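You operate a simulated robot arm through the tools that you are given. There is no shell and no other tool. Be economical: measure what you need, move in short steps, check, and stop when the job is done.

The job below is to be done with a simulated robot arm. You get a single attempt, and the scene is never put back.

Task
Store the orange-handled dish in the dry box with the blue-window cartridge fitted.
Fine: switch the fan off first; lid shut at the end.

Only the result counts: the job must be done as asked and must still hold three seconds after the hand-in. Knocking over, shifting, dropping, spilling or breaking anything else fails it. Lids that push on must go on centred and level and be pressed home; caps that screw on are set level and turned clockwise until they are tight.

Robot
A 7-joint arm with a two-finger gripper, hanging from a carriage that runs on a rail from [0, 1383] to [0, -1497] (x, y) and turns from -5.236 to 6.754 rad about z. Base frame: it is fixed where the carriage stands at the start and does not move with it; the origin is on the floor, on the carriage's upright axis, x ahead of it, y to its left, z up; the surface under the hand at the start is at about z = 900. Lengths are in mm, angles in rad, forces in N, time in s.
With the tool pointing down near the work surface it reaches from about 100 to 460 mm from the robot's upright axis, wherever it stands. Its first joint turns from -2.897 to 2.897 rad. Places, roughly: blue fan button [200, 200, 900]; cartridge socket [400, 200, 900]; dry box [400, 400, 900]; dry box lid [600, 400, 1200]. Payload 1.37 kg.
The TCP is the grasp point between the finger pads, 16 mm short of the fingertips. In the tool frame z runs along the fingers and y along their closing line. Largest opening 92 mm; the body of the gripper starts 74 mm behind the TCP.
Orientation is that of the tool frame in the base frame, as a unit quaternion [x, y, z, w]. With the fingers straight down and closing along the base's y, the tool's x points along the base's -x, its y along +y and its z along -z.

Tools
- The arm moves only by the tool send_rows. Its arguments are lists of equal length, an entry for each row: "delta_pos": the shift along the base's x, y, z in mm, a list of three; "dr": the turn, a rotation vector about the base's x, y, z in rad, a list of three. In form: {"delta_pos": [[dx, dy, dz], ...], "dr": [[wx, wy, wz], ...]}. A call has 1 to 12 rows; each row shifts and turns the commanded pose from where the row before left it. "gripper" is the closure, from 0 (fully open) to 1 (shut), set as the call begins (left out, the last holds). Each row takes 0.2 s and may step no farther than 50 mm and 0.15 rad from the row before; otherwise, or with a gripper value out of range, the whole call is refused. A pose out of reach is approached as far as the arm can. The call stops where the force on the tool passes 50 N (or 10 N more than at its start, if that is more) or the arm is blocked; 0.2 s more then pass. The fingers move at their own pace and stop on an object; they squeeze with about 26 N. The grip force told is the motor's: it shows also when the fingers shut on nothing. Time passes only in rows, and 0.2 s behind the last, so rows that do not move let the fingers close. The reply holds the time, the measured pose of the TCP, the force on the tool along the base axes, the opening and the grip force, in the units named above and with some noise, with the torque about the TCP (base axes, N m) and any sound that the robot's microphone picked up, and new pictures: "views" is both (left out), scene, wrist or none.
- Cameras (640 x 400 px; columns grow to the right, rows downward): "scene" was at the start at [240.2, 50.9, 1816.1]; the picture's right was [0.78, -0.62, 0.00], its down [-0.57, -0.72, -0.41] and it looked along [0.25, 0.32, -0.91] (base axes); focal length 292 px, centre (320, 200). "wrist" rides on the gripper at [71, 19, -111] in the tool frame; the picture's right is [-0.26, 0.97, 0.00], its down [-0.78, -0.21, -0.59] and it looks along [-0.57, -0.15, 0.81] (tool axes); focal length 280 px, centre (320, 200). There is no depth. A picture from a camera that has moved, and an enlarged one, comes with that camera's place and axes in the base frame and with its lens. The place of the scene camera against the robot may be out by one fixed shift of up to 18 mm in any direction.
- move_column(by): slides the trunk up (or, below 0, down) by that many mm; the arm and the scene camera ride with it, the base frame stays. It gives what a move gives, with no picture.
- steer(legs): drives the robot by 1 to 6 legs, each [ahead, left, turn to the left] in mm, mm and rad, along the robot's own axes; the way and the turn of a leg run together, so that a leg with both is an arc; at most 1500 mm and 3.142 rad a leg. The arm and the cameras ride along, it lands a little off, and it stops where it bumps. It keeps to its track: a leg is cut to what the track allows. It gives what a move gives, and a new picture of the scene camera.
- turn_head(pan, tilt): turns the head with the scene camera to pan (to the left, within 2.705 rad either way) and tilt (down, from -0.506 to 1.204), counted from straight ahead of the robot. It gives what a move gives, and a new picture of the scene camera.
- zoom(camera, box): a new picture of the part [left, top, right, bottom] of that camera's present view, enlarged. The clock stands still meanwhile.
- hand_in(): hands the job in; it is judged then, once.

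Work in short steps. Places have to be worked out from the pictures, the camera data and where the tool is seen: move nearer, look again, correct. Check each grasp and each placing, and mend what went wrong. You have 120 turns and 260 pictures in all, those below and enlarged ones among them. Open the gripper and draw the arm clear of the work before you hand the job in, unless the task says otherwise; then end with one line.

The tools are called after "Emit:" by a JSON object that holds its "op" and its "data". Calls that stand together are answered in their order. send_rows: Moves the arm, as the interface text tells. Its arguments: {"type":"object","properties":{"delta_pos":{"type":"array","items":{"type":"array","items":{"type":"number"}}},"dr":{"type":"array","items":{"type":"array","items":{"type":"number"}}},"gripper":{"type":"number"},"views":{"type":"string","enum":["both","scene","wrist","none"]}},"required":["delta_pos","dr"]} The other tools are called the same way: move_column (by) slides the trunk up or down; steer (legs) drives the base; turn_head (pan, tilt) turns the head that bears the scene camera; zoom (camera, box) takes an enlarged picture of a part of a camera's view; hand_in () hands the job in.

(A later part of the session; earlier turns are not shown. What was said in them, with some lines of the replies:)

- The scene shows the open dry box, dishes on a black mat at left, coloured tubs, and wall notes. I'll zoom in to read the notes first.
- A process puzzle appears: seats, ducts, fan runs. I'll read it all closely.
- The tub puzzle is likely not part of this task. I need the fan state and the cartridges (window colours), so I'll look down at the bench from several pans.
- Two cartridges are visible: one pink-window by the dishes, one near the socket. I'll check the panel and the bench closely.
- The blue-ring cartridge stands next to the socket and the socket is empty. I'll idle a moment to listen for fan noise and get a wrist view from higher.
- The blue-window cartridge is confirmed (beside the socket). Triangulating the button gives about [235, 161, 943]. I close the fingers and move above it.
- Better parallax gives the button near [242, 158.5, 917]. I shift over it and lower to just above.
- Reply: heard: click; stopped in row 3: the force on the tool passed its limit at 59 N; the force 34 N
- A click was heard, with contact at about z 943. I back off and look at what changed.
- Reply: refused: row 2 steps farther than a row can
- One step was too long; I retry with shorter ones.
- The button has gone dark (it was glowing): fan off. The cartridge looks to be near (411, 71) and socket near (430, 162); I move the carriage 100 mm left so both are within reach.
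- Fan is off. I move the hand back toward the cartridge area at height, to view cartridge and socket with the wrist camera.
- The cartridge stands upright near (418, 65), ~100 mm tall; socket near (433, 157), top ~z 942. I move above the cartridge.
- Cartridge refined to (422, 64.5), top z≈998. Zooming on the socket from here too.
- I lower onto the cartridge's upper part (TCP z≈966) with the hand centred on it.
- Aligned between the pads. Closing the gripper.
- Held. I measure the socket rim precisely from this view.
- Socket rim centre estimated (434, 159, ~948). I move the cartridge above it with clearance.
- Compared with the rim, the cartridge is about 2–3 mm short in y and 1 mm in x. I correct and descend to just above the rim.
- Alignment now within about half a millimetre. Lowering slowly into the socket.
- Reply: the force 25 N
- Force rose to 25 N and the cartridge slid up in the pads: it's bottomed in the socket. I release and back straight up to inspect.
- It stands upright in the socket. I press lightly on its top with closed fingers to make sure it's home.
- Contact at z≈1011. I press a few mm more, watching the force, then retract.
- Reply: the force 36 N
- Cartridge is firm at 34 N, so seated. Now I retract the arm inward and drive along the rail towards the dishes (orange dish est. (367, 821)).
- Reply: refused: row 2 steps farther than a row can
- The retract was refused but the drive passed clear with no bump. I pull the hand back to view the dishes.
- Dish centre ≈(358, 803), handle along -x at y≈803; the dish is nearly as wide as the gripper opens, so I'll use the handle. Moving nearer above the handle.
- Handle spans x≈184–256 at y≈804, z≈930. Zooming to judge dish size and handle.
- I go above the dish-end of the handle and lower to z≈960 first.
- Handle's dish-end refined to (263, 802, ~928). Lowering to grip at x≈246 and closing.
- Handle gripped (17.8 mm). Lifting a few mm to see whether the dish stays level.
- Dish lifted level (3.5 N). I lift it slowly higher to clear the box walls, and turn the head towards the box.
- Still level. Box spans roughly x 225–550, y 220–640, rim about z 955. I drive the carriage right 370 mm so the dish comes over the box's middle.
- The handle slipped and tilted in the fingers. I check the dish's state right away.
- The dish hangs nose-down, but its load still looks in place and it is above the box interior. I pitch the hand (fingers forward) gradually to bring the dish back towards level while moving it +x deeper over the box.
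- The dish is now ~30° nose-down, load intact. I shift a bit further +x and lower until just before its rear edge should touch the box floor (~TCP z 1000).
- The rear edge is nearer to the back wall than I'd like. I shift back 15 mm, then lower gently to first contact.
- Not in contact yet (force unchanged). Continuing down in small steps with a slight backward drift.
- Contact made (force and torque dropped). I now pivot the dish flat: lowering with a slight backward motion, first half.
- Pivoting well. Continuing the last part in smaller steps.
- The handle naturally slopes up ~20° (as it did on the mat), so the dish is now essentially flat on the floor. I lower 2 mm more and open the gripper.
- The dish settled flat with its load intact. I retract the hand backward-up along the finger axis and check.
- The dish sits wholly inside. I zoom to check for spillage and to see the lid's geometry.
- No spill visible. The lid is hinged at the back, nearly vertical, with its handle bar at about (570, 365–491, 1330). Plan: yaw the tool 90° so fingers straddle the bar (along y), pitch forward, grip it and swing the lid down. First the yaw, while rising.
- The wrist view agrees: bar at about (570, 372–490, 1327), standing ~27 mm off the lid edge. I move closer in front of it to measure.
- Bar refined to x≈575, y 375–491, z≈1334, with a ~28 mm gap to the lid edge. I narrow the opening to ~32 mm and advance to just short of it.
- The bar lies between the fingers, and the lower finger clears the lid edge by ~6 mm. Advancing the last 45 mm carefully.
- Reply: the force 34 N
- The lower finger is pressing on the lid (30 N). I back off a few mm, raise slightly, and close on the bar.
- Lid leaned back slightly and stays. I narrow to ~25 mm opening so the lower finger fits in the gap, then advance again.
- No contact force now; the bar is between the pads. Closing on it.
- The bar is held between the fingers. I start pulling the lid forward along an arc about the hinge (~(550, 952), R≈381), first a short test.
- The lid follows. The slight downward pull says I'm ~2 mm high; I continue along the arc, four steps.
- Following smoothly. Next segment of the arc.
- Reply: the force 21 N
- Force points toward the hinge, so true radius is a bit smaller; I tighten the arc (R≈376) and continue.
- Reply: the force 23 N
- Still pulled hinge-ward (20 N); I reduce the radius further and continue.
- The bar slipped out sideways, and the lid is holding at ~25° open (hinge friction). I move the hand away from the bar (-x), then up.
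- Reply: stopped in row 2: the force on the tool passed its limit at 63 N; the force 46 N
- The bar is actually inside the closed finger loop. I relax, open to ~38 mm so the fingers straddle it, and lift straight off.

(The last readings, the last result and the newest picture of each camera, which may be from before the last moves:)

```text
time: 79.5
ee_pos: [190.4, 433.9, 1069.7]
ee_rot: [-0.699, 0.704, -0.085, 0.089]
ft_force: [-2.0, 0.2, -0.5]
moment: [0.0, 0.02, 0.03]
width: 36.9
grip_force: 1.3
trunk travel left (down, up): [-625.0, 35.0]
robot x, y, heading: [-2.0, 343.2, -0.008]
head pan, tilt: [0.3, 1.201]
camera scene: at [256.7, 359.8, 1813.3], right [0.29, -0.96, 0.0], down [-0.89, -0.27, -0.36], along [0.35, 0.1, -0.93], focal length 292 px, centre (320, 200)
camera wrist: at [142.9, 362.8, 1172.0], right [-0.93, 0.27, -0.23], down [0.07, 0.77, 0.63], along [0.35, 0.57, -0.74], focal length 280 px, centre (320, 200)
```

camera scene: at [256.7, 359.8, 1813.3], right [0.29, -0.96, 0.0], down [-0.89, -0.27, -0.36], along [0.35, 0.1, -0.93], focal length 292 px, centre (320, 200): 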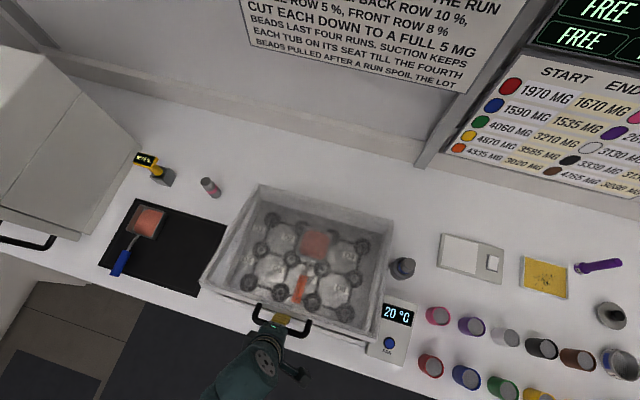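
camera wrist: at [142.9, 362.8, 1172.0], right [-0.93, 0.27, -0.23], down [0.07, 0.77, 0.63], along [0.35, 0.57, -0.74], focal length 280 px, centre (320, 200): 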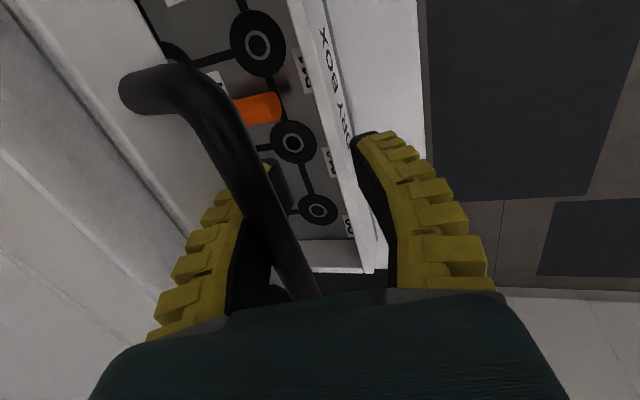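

The lid stays put on its own. Lifting the hand off the bar.

Emit:
{"op": "send_rows", "data": {"delta_pos": [[3, 0, 2], [-2, 0, 20], [-3, 0, 25], [-3, 0, 35], [0, 0, 40]], "dr": [[0, 0, 0], [0, 0, 0], [0, 0, 0], [0, 0, 0], [0, 0.08, 0]], "views": "both"}}

```text
time: 80.7
ee_pos: [186.5, 432.5, 1192.0]
ee_rot: [-0.702, 0.707, -0.058, 0.06]
ft_force: [-0.2, 0.0, 0.2]
moment: [0.01, -0.03, 0.02]
width: 38.3
grip_force: 2.3
trunk travel left (down, up): [-625.0, 35.0]
robot x, y, heading: [0.5, 337.6, -0.008]
head pan, tilt: [0.3, 1.201]
camera scene: at [256.8, 359.7, 1813.3], right [0.29, -0.96, 0.0], down [-0.89, -0.27, -0.36], along [0.35, 0.1, -0.93], focal length 292 px, centre (320, 200)
camera wrist: at [147.5, 362.0, 1297.4], right [-0.95, 0.27, -0.16], down [0.12, 0.78, 0.62], along [0.29, 0.57, -0.77], focal length 280 px, centre (320, 200)
```

scene: 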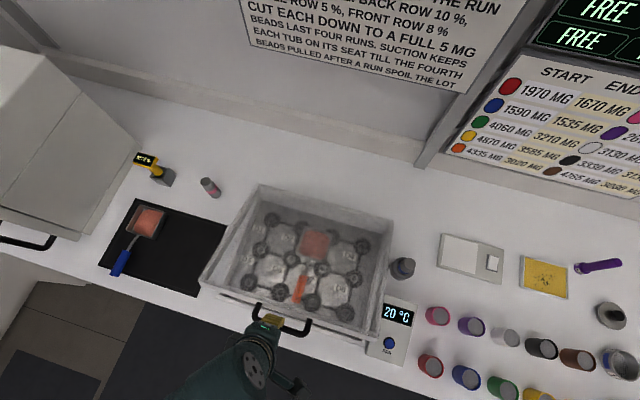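
wrist: 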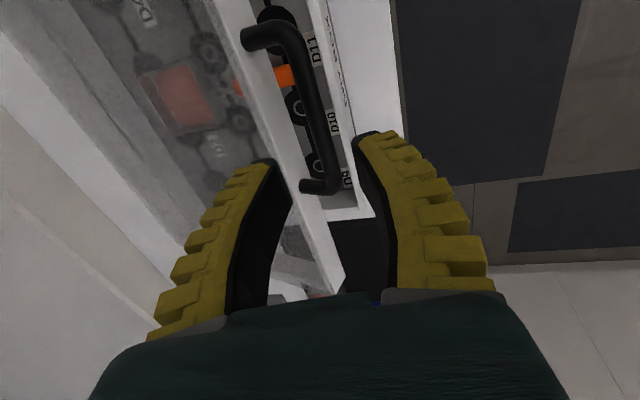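

Hand is free; lid open ~22°. I close the fingers, level the tool and position over the lid's front frame (x≈255).

Emit:
{"op": "send_rows", "data": {"delta_pos": [[20, 0, 0], [25, 0, 0], [20, 0, -10], [0, 0, -20], [0, 0, 0]], "dr": [[0, 0.08, 0], [0, 0.08, 0], [0, 0, 0], [0, 0, 0], [0, 0, 0]], "gripper": 1, "views": "both"}}

```text
time: 81.9
ee_pos: [250.4, 435.7, 1162.9]
ee_rot: [-0.704, 0.71, -0.001, 0.005]
ft_force: [0.3, -0.2, -0.5]
moment: [-0.04, 0.0, 0.01]
width: 0.0
grip_force: 26.3
trunk travel left (down, up): [-625.0, 35.0]
robot x, y, heading: [-0.9, 340.6, -0.006]
head pan, tilt: [0.3, 1.201]
camera scene: at [256.9, 359.8, 1813.4], right [0.29, -0.96, 0.0], down [-0.89, -0.27, -0.36], along [0.35, 0.1, -0.93], focal length 292 px, centre (320, 200)
camera wrist: at [229.0, 363.6, 1272.1], right [-0.96, 0.27, -0.01], down [0.21, 0.77, 0.6], along [0.17, 0.57, -0.8], focal length 280 px, centre (320, 200)
```

scene: 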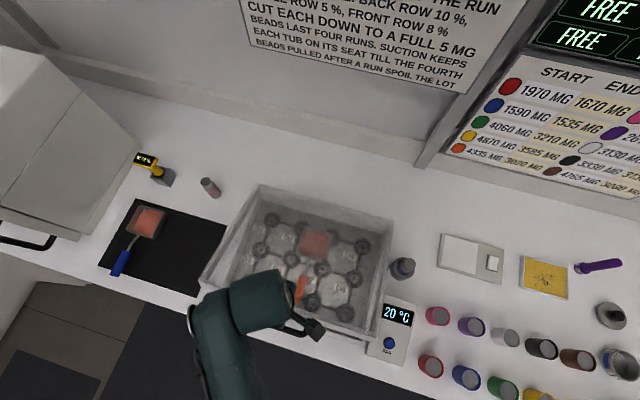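
wrist: 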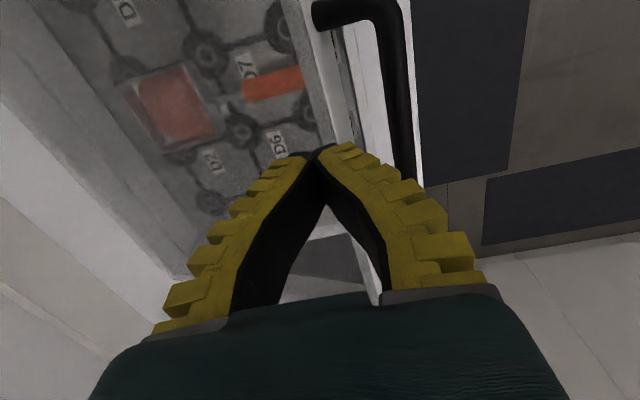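

The point beneath the fingertips lies on the lid's front rim. Descending to push it down gently.

Emit:
{"op": "send_rows", "data": {"delta_pos": [[0, 0, -30], [0, 0, -25], [0, 0, -12], [0, 0, -10], [-1, 0, -10], [-1, 0, -10], [-1, 0, -10], [-1, 0, -10]], "dr": [[0, 0, 0], [0, 0, 0], [0, 0, 0], [0, 0, 0], [0, 0, 0], [0, 0, 0], [0, 0, 0], [0, 0, 0]], "views": "both"}}

```text
time: 83.7
ee_pos: [246.9, 435.5, 1045.7]
ee_rot: [-0.703, 0.711, -0.001, 0.004]
ft_force: [-0.3, 0.4, 1.0]
moment: [0.06, 0.02, -0.05]
width: 0.0
grip_force: 26.1
trunk travel left (down, up): [-625.0, 35.0]
robot x, y, heading: [0.9, 342.1, -0.01]
head pan, tilt: [0.3, 1.201]
camera scene: at [256.9, 359.9, 1813.3], right [0.29, -0.96, 0.0], down [-0.89, -0.27, -0.36], along [0.35, 0.1, -0.93], focal length 292 px, centre (320, 200)
camera wrist: at [224.4, 363.4, 1154.8], right [-0.96, 0.27, -0.01], down [0.21, 0.77, 0.6], along [0.17, 0.57, -0.8], focal length 280 px, centre (320, 200)
```

scene: 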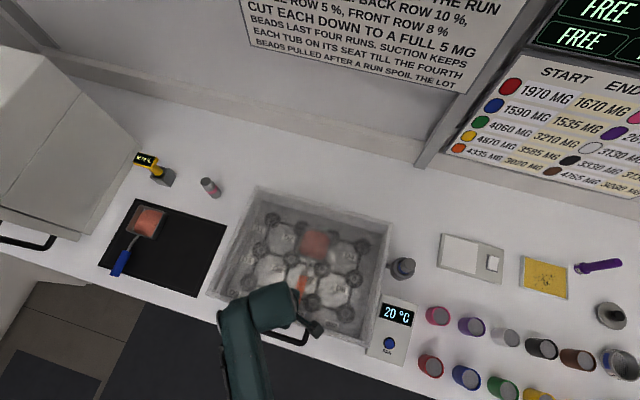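
wrist: 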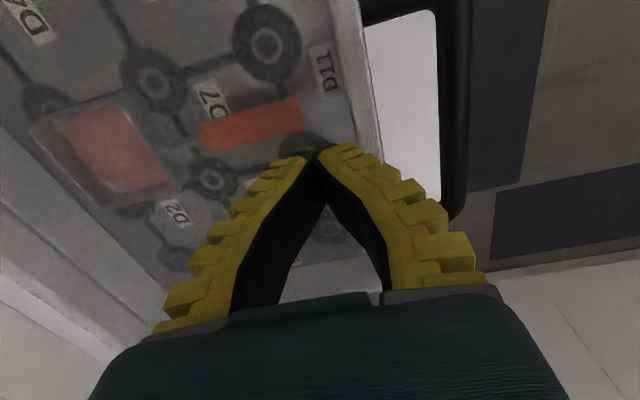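

The lid is going down with little resistance. Continuing until it's home.

Emit:
{"op": "send_rows", "data": {"delta_pos": [[-1, 0, -10], [-1, 0, -10], [0, 0, -10], [0, 0, -10], [0, 0, -8], [0, 0, -6], [0, 0, -5], [0, 0, -5]], "dr": [[0, 0, 0], [0, 0, 0], [0, 0, 0], [0, 0, 0], [0, 0, 0], [0, 0, 0], [0, 0, 0], [0, 0, 0]], "views": "both"}}

```text
time: 84.8
ee_pos: [247.4, 435.0, 1007.2]
ee_rot: [-0.704, 0.71, -0.003, 0.006]
ft_force: [-17.2, -6.1, 39.2]
moment: [-0.15, 0.0, -0.05]
width: 6.0
grip_force: 28.4
trunk travel left (down, up): [-625.0, 35.0]
robot x, y, heading: [-4.2, 344.0, -0.007]
head pan, tilt: [0.3, 1.201]
stopped in row 5: the force on the tool passed its limit at 60 N (the readings are from after the stop); the commanded pose is now the measured one
camera scene: at [256.2, 359.4, 1813.5], right [0.29, -0.96, 0.0], down [-0.89, -0.27, -0.36], along [0.35, 0.1, -0.93], focal length 292 px, centre (320, 200)
camera wrist: at [224.2, 363.6, 1117.9], right [-0.96, 0.27, -0.01], down [0.21, 0.78, 0.6], along [0.17, 0.57, -0.8], focal length 280 px, centre (320, 200)
```

scene: 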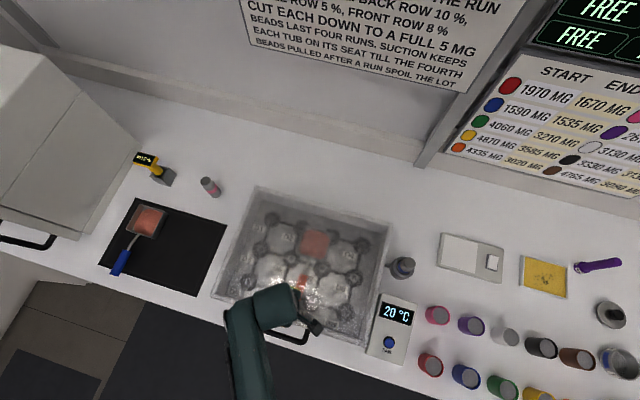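
wrist: 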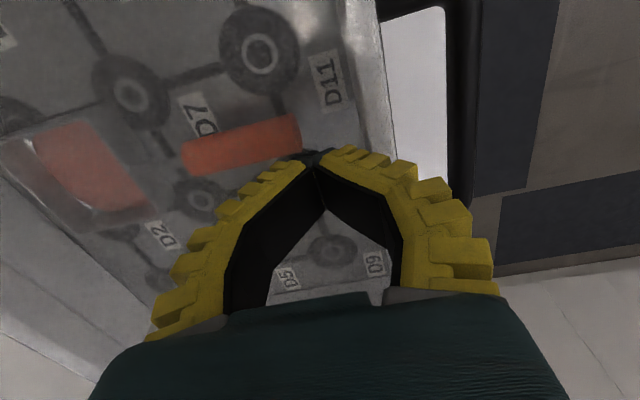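

Firm resistance at tip z≈991. I back off and verify the lid sits flush.

Emit:
{"op": "send_rows", "data": {"delta_pos": [[0, 0, 20], [-10, 0, 40], [-40, 0, 20], [-40, 0, 0], [0, 0, 0]], "dr": [[0, 0, 0], [0, 0, 0], [0, 0, 0], [0, 0, 0], [0, 0, 0]], "gripper": 0, "views": "both"}}

Emit:
{"op": "zoom", "data": {"camera": "scene", "box": [190, 170, 430, 370]}}

```text
time: 86.0
ee_pos: [156.6, 437.3, 1084.0]
ee_rot: [-0.704, 0.711, -0.003, 0.007]
ft_force: [0.6, 0.3, -0.4]
moment: [-0.05, -0.01, -0.01]
width: 92.0
grip_force: 0.0
trunk travel left (down, up): [-625.0, 35.0]
robot x, y, heading: [2.0, 343.8, -0.004]
head pan, tilt: [0.3, 1.201]
camera scene: at [256.8, 359.7, 1813.3], right [0.29, -0.96, 0.0], down [-0.89, -0.27, -0.36], along [0.35, 0.1, -0.93], focal length 292 px, centre (320, 200)
camera wrist: at [134.5, 365.2, 1194.7], right [-0.96, 0.27, -0.01], down [0.21, 0.77, 0.6], along [0.17, 0.57, -0.8], focal length 280 px, centre (320, 200)
```

scene: 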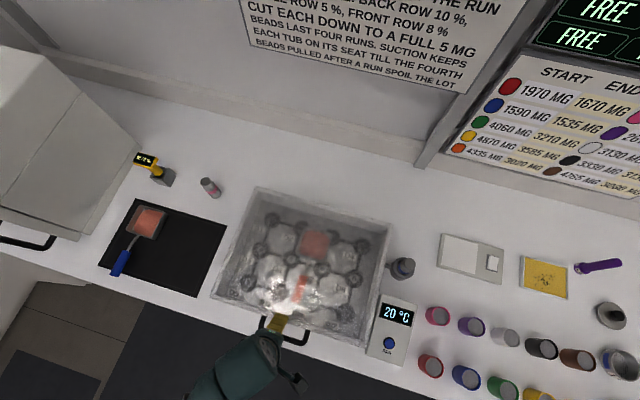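
wrist: 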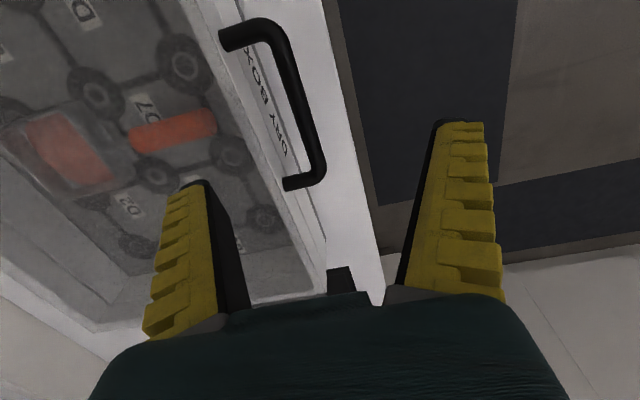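

```text
2.00 times, centred on (310, 270) of scene
camera zoom: at [256.8, 359.7, 1813.3], right [0.29, -0.96, 0.0], down [-0.89, -0.27, -0.36], along [0.35, 0.1, -0.93], focal length 585 px, centre (340, 60)
```

zoom: 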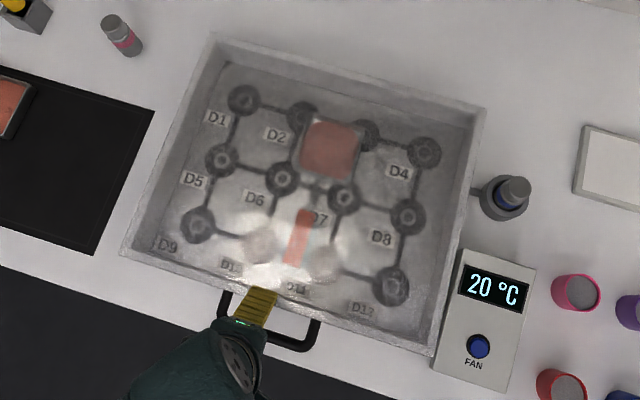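

The lid looks down. Zooming on the seam at the front.

Emit:
{"op": "zoom", "data": {"camera": "wrist", "box": [180, 0, 380, 220]}}

Emit:
{"op": "send_rows", "data": {"delta_pos": [[-10, -40, 0], [-10, -45, 0], [0, -45, 0], [0, -45, 0], [0, 0, 0]], "dr": [[0, 0, 0], [0, 0, 0], [0, 0, 0], [0, 0, 0], [0, 0, 0]], "views": "wrist"}}

```text
1.82 times, centred on (280, 110) of wrist
camera zoom: at [134.5, 365.2, 1194.7], right [-0.96, 0.27, -0.01], down [0.21, 0.77, 0.6], along [0.17, 0.57, -0.8], focal length 510 px, centre (393, 364)
```

zoom: 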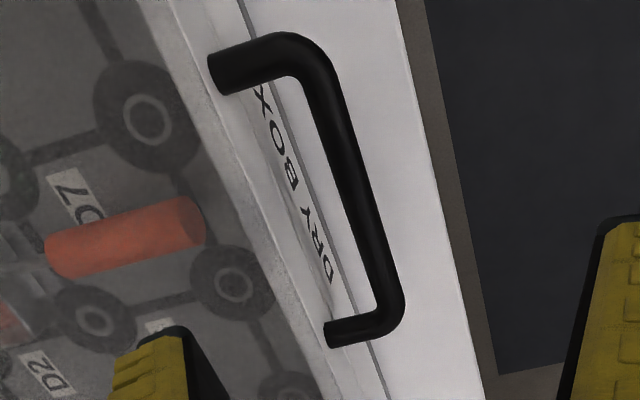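

```text
time: 87.2
ee_pos: [132.5, 261.0, 1085.9]
ee_rot: [-0.704, 0.71, -0.004, 0.008]
ft_force: [-0.6, 0.1, 0.9]
moment: [0.02, 0.01, -0.01]
width: 92.0
grip_force: 0.1
trunk travel left (down, up): [-625.0, 35.0]
robot x, y, heading: [0.9, 339.9, -0.014]
head pan, tilt: [0.3, 1.201]
camera wrist: at [110.8, 190.0, 1195.6], right [-0.96, 0.27, -0.01], down [0.21, 0.77, 0.6], along [0.17, 0.57, -0.8], focal length 280 px, centre (320, 200)
```

wrist: 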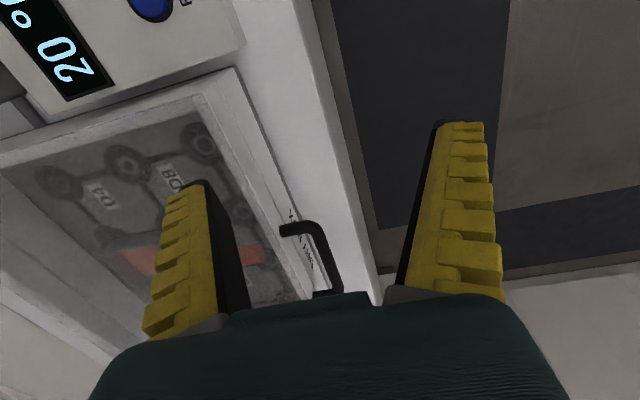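

Emit:
{"op": "zoom", "data": {"camera": "wrist", "box": [160, 60, 360, 300]}}

Emit:
{"op": "turn_head", "data": {"pan": 0.6, "tilt": 1.0}}

```text
1.67 times, centred on (260, 180) of wrist
camera zoom: at [110.8, 190.0, 1195.6], right [-0.96, 0.27, -0.01], down [0.21, 0.77, 0.6], along [0.17, 0.57, -0.8], focal length 467 px, centre (420, 233)
```

zoom: 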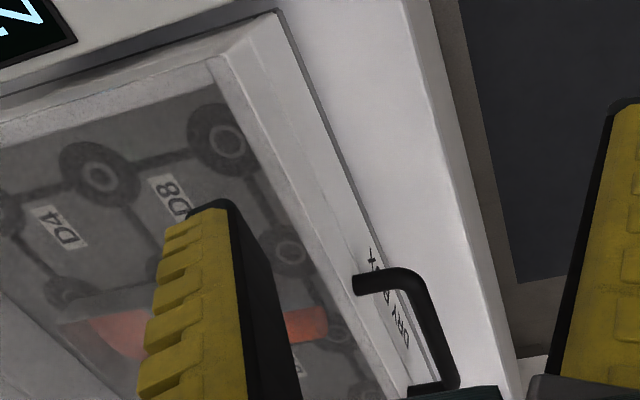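

```text
time: 88.0
ee_pos: [134.0, 261.0, 1085.9]
ee_rot: [-0.704, 0.71, -0.002, 0.007]
ft_force: [-0.2, 0.0, -0.2]
moment: [-0.02, 0.04, 0.01]
width: 91.9
grip_force: 0.0
trunk travel left (down, up): [-625.0, 35.0]
robot x, y, heading: [-4.4, 345.6, -0.007]
head pan, tilt: [0.6, 1.0]
camera scene: at [261.1, 382.4, 1825.9], right [0.56, -0.83, 0.0], down [-0.7, -0.47, -0.54], along [0.45, 0.3, -0.84], focal length 292 px, centre (320, 200)
```

scene: 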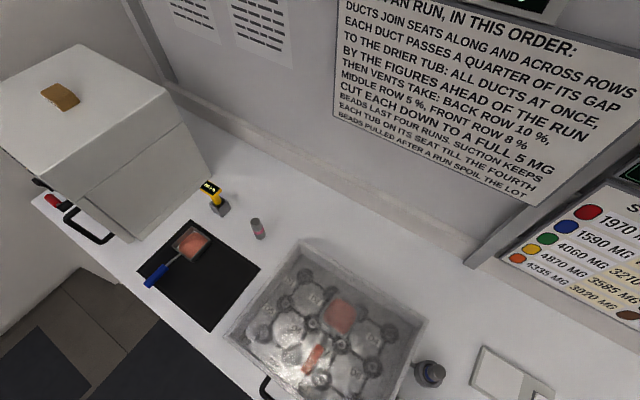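

I want a side look at the seam to be sure the lid is fully down: moving the hand to the box's right side with the camera tilted to look along +y.

Emit:
{"op": "send_rows", "data": {"delta_pos": [[20, -30, 10], [35, -30, 5], [35, -30, 0], [35, -25, 0], [35, -10, 0], [35, 0, 0]], "dr": [[0, 0, 0], [0.1, 0, 0], [0.15, 0, 0], [0.15, 0, 0], [0.15, 0, 0], [0.15, 0, 0]], "views": "wrist"}}

```text
time: 89.4
ee_pos: [330.5, 138.3, 1101.1]
ee_rot: [-0.658, 0.668, 0.242, 0.249]
ft_force: [-0.4, 1.2, -0.2]
moment: [-0.01, -0.04, 0.0]
width: 91.7
grip_force: 0.0
trunk travel left (down, up): [-625.0, 35.0]
robot x, y, heading: [1.8, 341.8, -0.006]
head pan, tilt: [0.6, 1.0]
camera wrist: at [308.0, 12.0, 1137.8], right [-0.96, 0.21, 0.17], down [0.21, 0.2, 0.96], along [0.17, 0.96, -0.24], focal length 280 px, centre (320, 200)
```

wrist: 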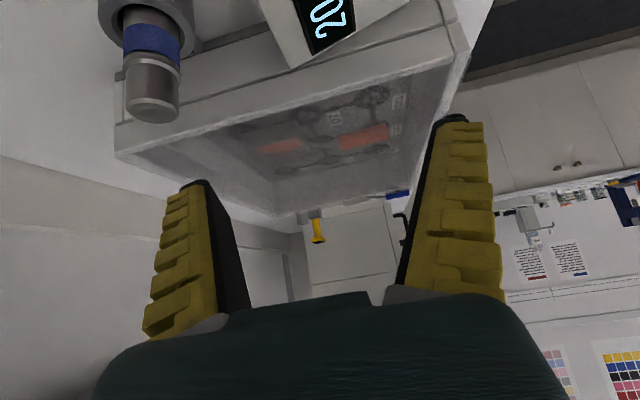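

Emit:
{"op": "zoom", "data": {"camera": "wrist", "box": [100, 0, 500, 230]}}

```text
1.60 times, centred on (300, 115) of wrist
camera zoom: at [308.0, 12.0, 1137.8], right [-0.96, 0.21, 0.17], down [0.21, 0.2, 0.96], along [0.17, 0.96, -0.24], focal length 449 px, centre (352, 336)
```

zoom: 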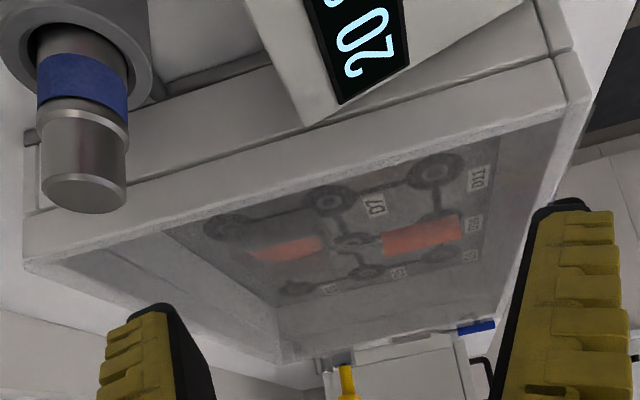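

The seam between lid and box is tight and parallel all along: lid shut, and the blue-window cartridge is upright in its socket. I raise and withdraw the arm clear, with the gripper open, and take a final look.

Emit:
{"op": "send_rows", "data": {"delta_pos": [[0, 0, 30], [-20, 10, 40], [-30, 20, 30], [-30, 20, 20], [-20, 20, 0], [0, 0, 0]], "dr": [[0, 0, 0], [-0.14, 0, 0], [-0.14, 0, 0], [-0.14, 0, 0], [-0.14, 0, 0], [-0.14, 0, 0]], "gripper": 0, "views": "none"}}

Emit:
{"op": "turn_head", "data": {"pan": 0.2, "tilt": 1.0}}

Emit:
{"op": "zoom", "data": {"camera": "scene", "box": [140, 200, 460, 400]}}

```text
time: 90.8
ee_pos: [231.9, 206.1, 1220.6]
ee_rot: [-0.704, 0.71, -0.004, 0.007]
ft_force: [0.8, -0.5, 0.5]
moment: [0.03, -0.01, -0.02]
width: 91.9
grip_force: 0.2
trunk travel left (down, up): [-625.0, 35.0]
robot x, y, heading: [-0.9, 342.9, -0.007]
head pan, tilt: [0.6, 1.0]
```

```text
time: 91.7
ee_pos: [232.1, 205.8, 1220.5]
ee_rot: [-0.704, 0.71, -0.002, 0.007]
ft_force: [0.3, 0.3, 0.4]
moment: [0.03, -0.01, -0.01]
width: 92.1
grip_force: 0.0
trunk travel left (down, up): [-625.0, 35.0]
robot x, y, heading: [1.3, 339.3, -0.006]
head pan, tilt: [0.201, 1.0]
camera scene: at [271.7, 356.9, 1825.9], right [0.19, -0.98, 0.0], down [-0.83, -0.16, -0.54], along [0.53, 0.1, -0.84], focal length 292 px, centre (320, 200)
```

scene: 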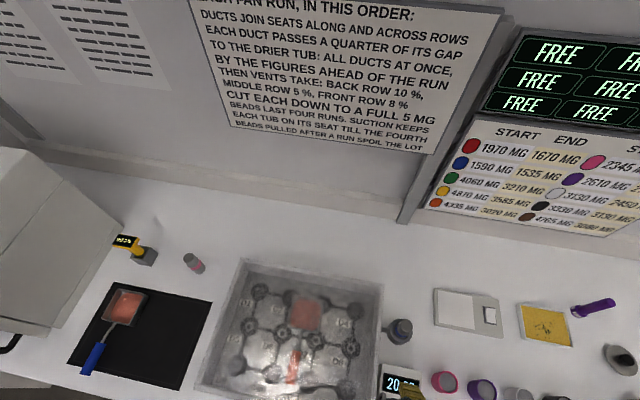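

```text
2.00 times, centred on (300, 300) of scene
camera zoom: at [271.7, 356.9, 1825.9], right [0.19, -0.98, 0.0], down [-0.83, -0.16, -0.54], along [0.53, 0.1, -0.84], focal length 585 px, centre (360, 0)
```

zoom: 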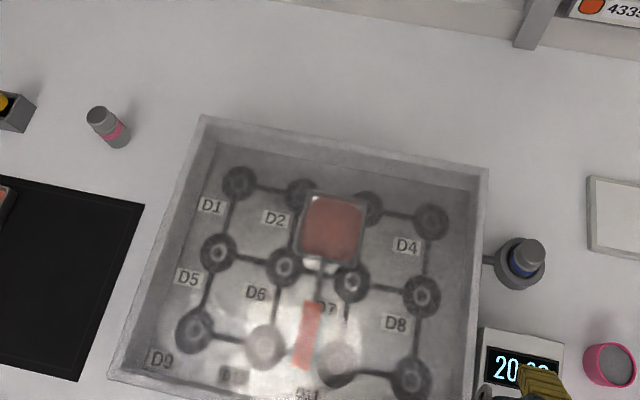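

Everything is in place: fan off, cartridge fitted, dish inside, lid shut, hand clear. I'm handing it in.

Emit:
{"op": "hand_in", "data": {}}

```text
The job is handed in.
```

I handed the job in with the fan off, the blue-window cartridge pressed into its socket, the orange-handled dish flat inside the dry box, and the lid shut. While I was carrying it over the box, the dish's handle slipped in the gripper and it tipped to roughly 40 degrees. I levelled it again and saw no powder spilled in any picture afterwards.
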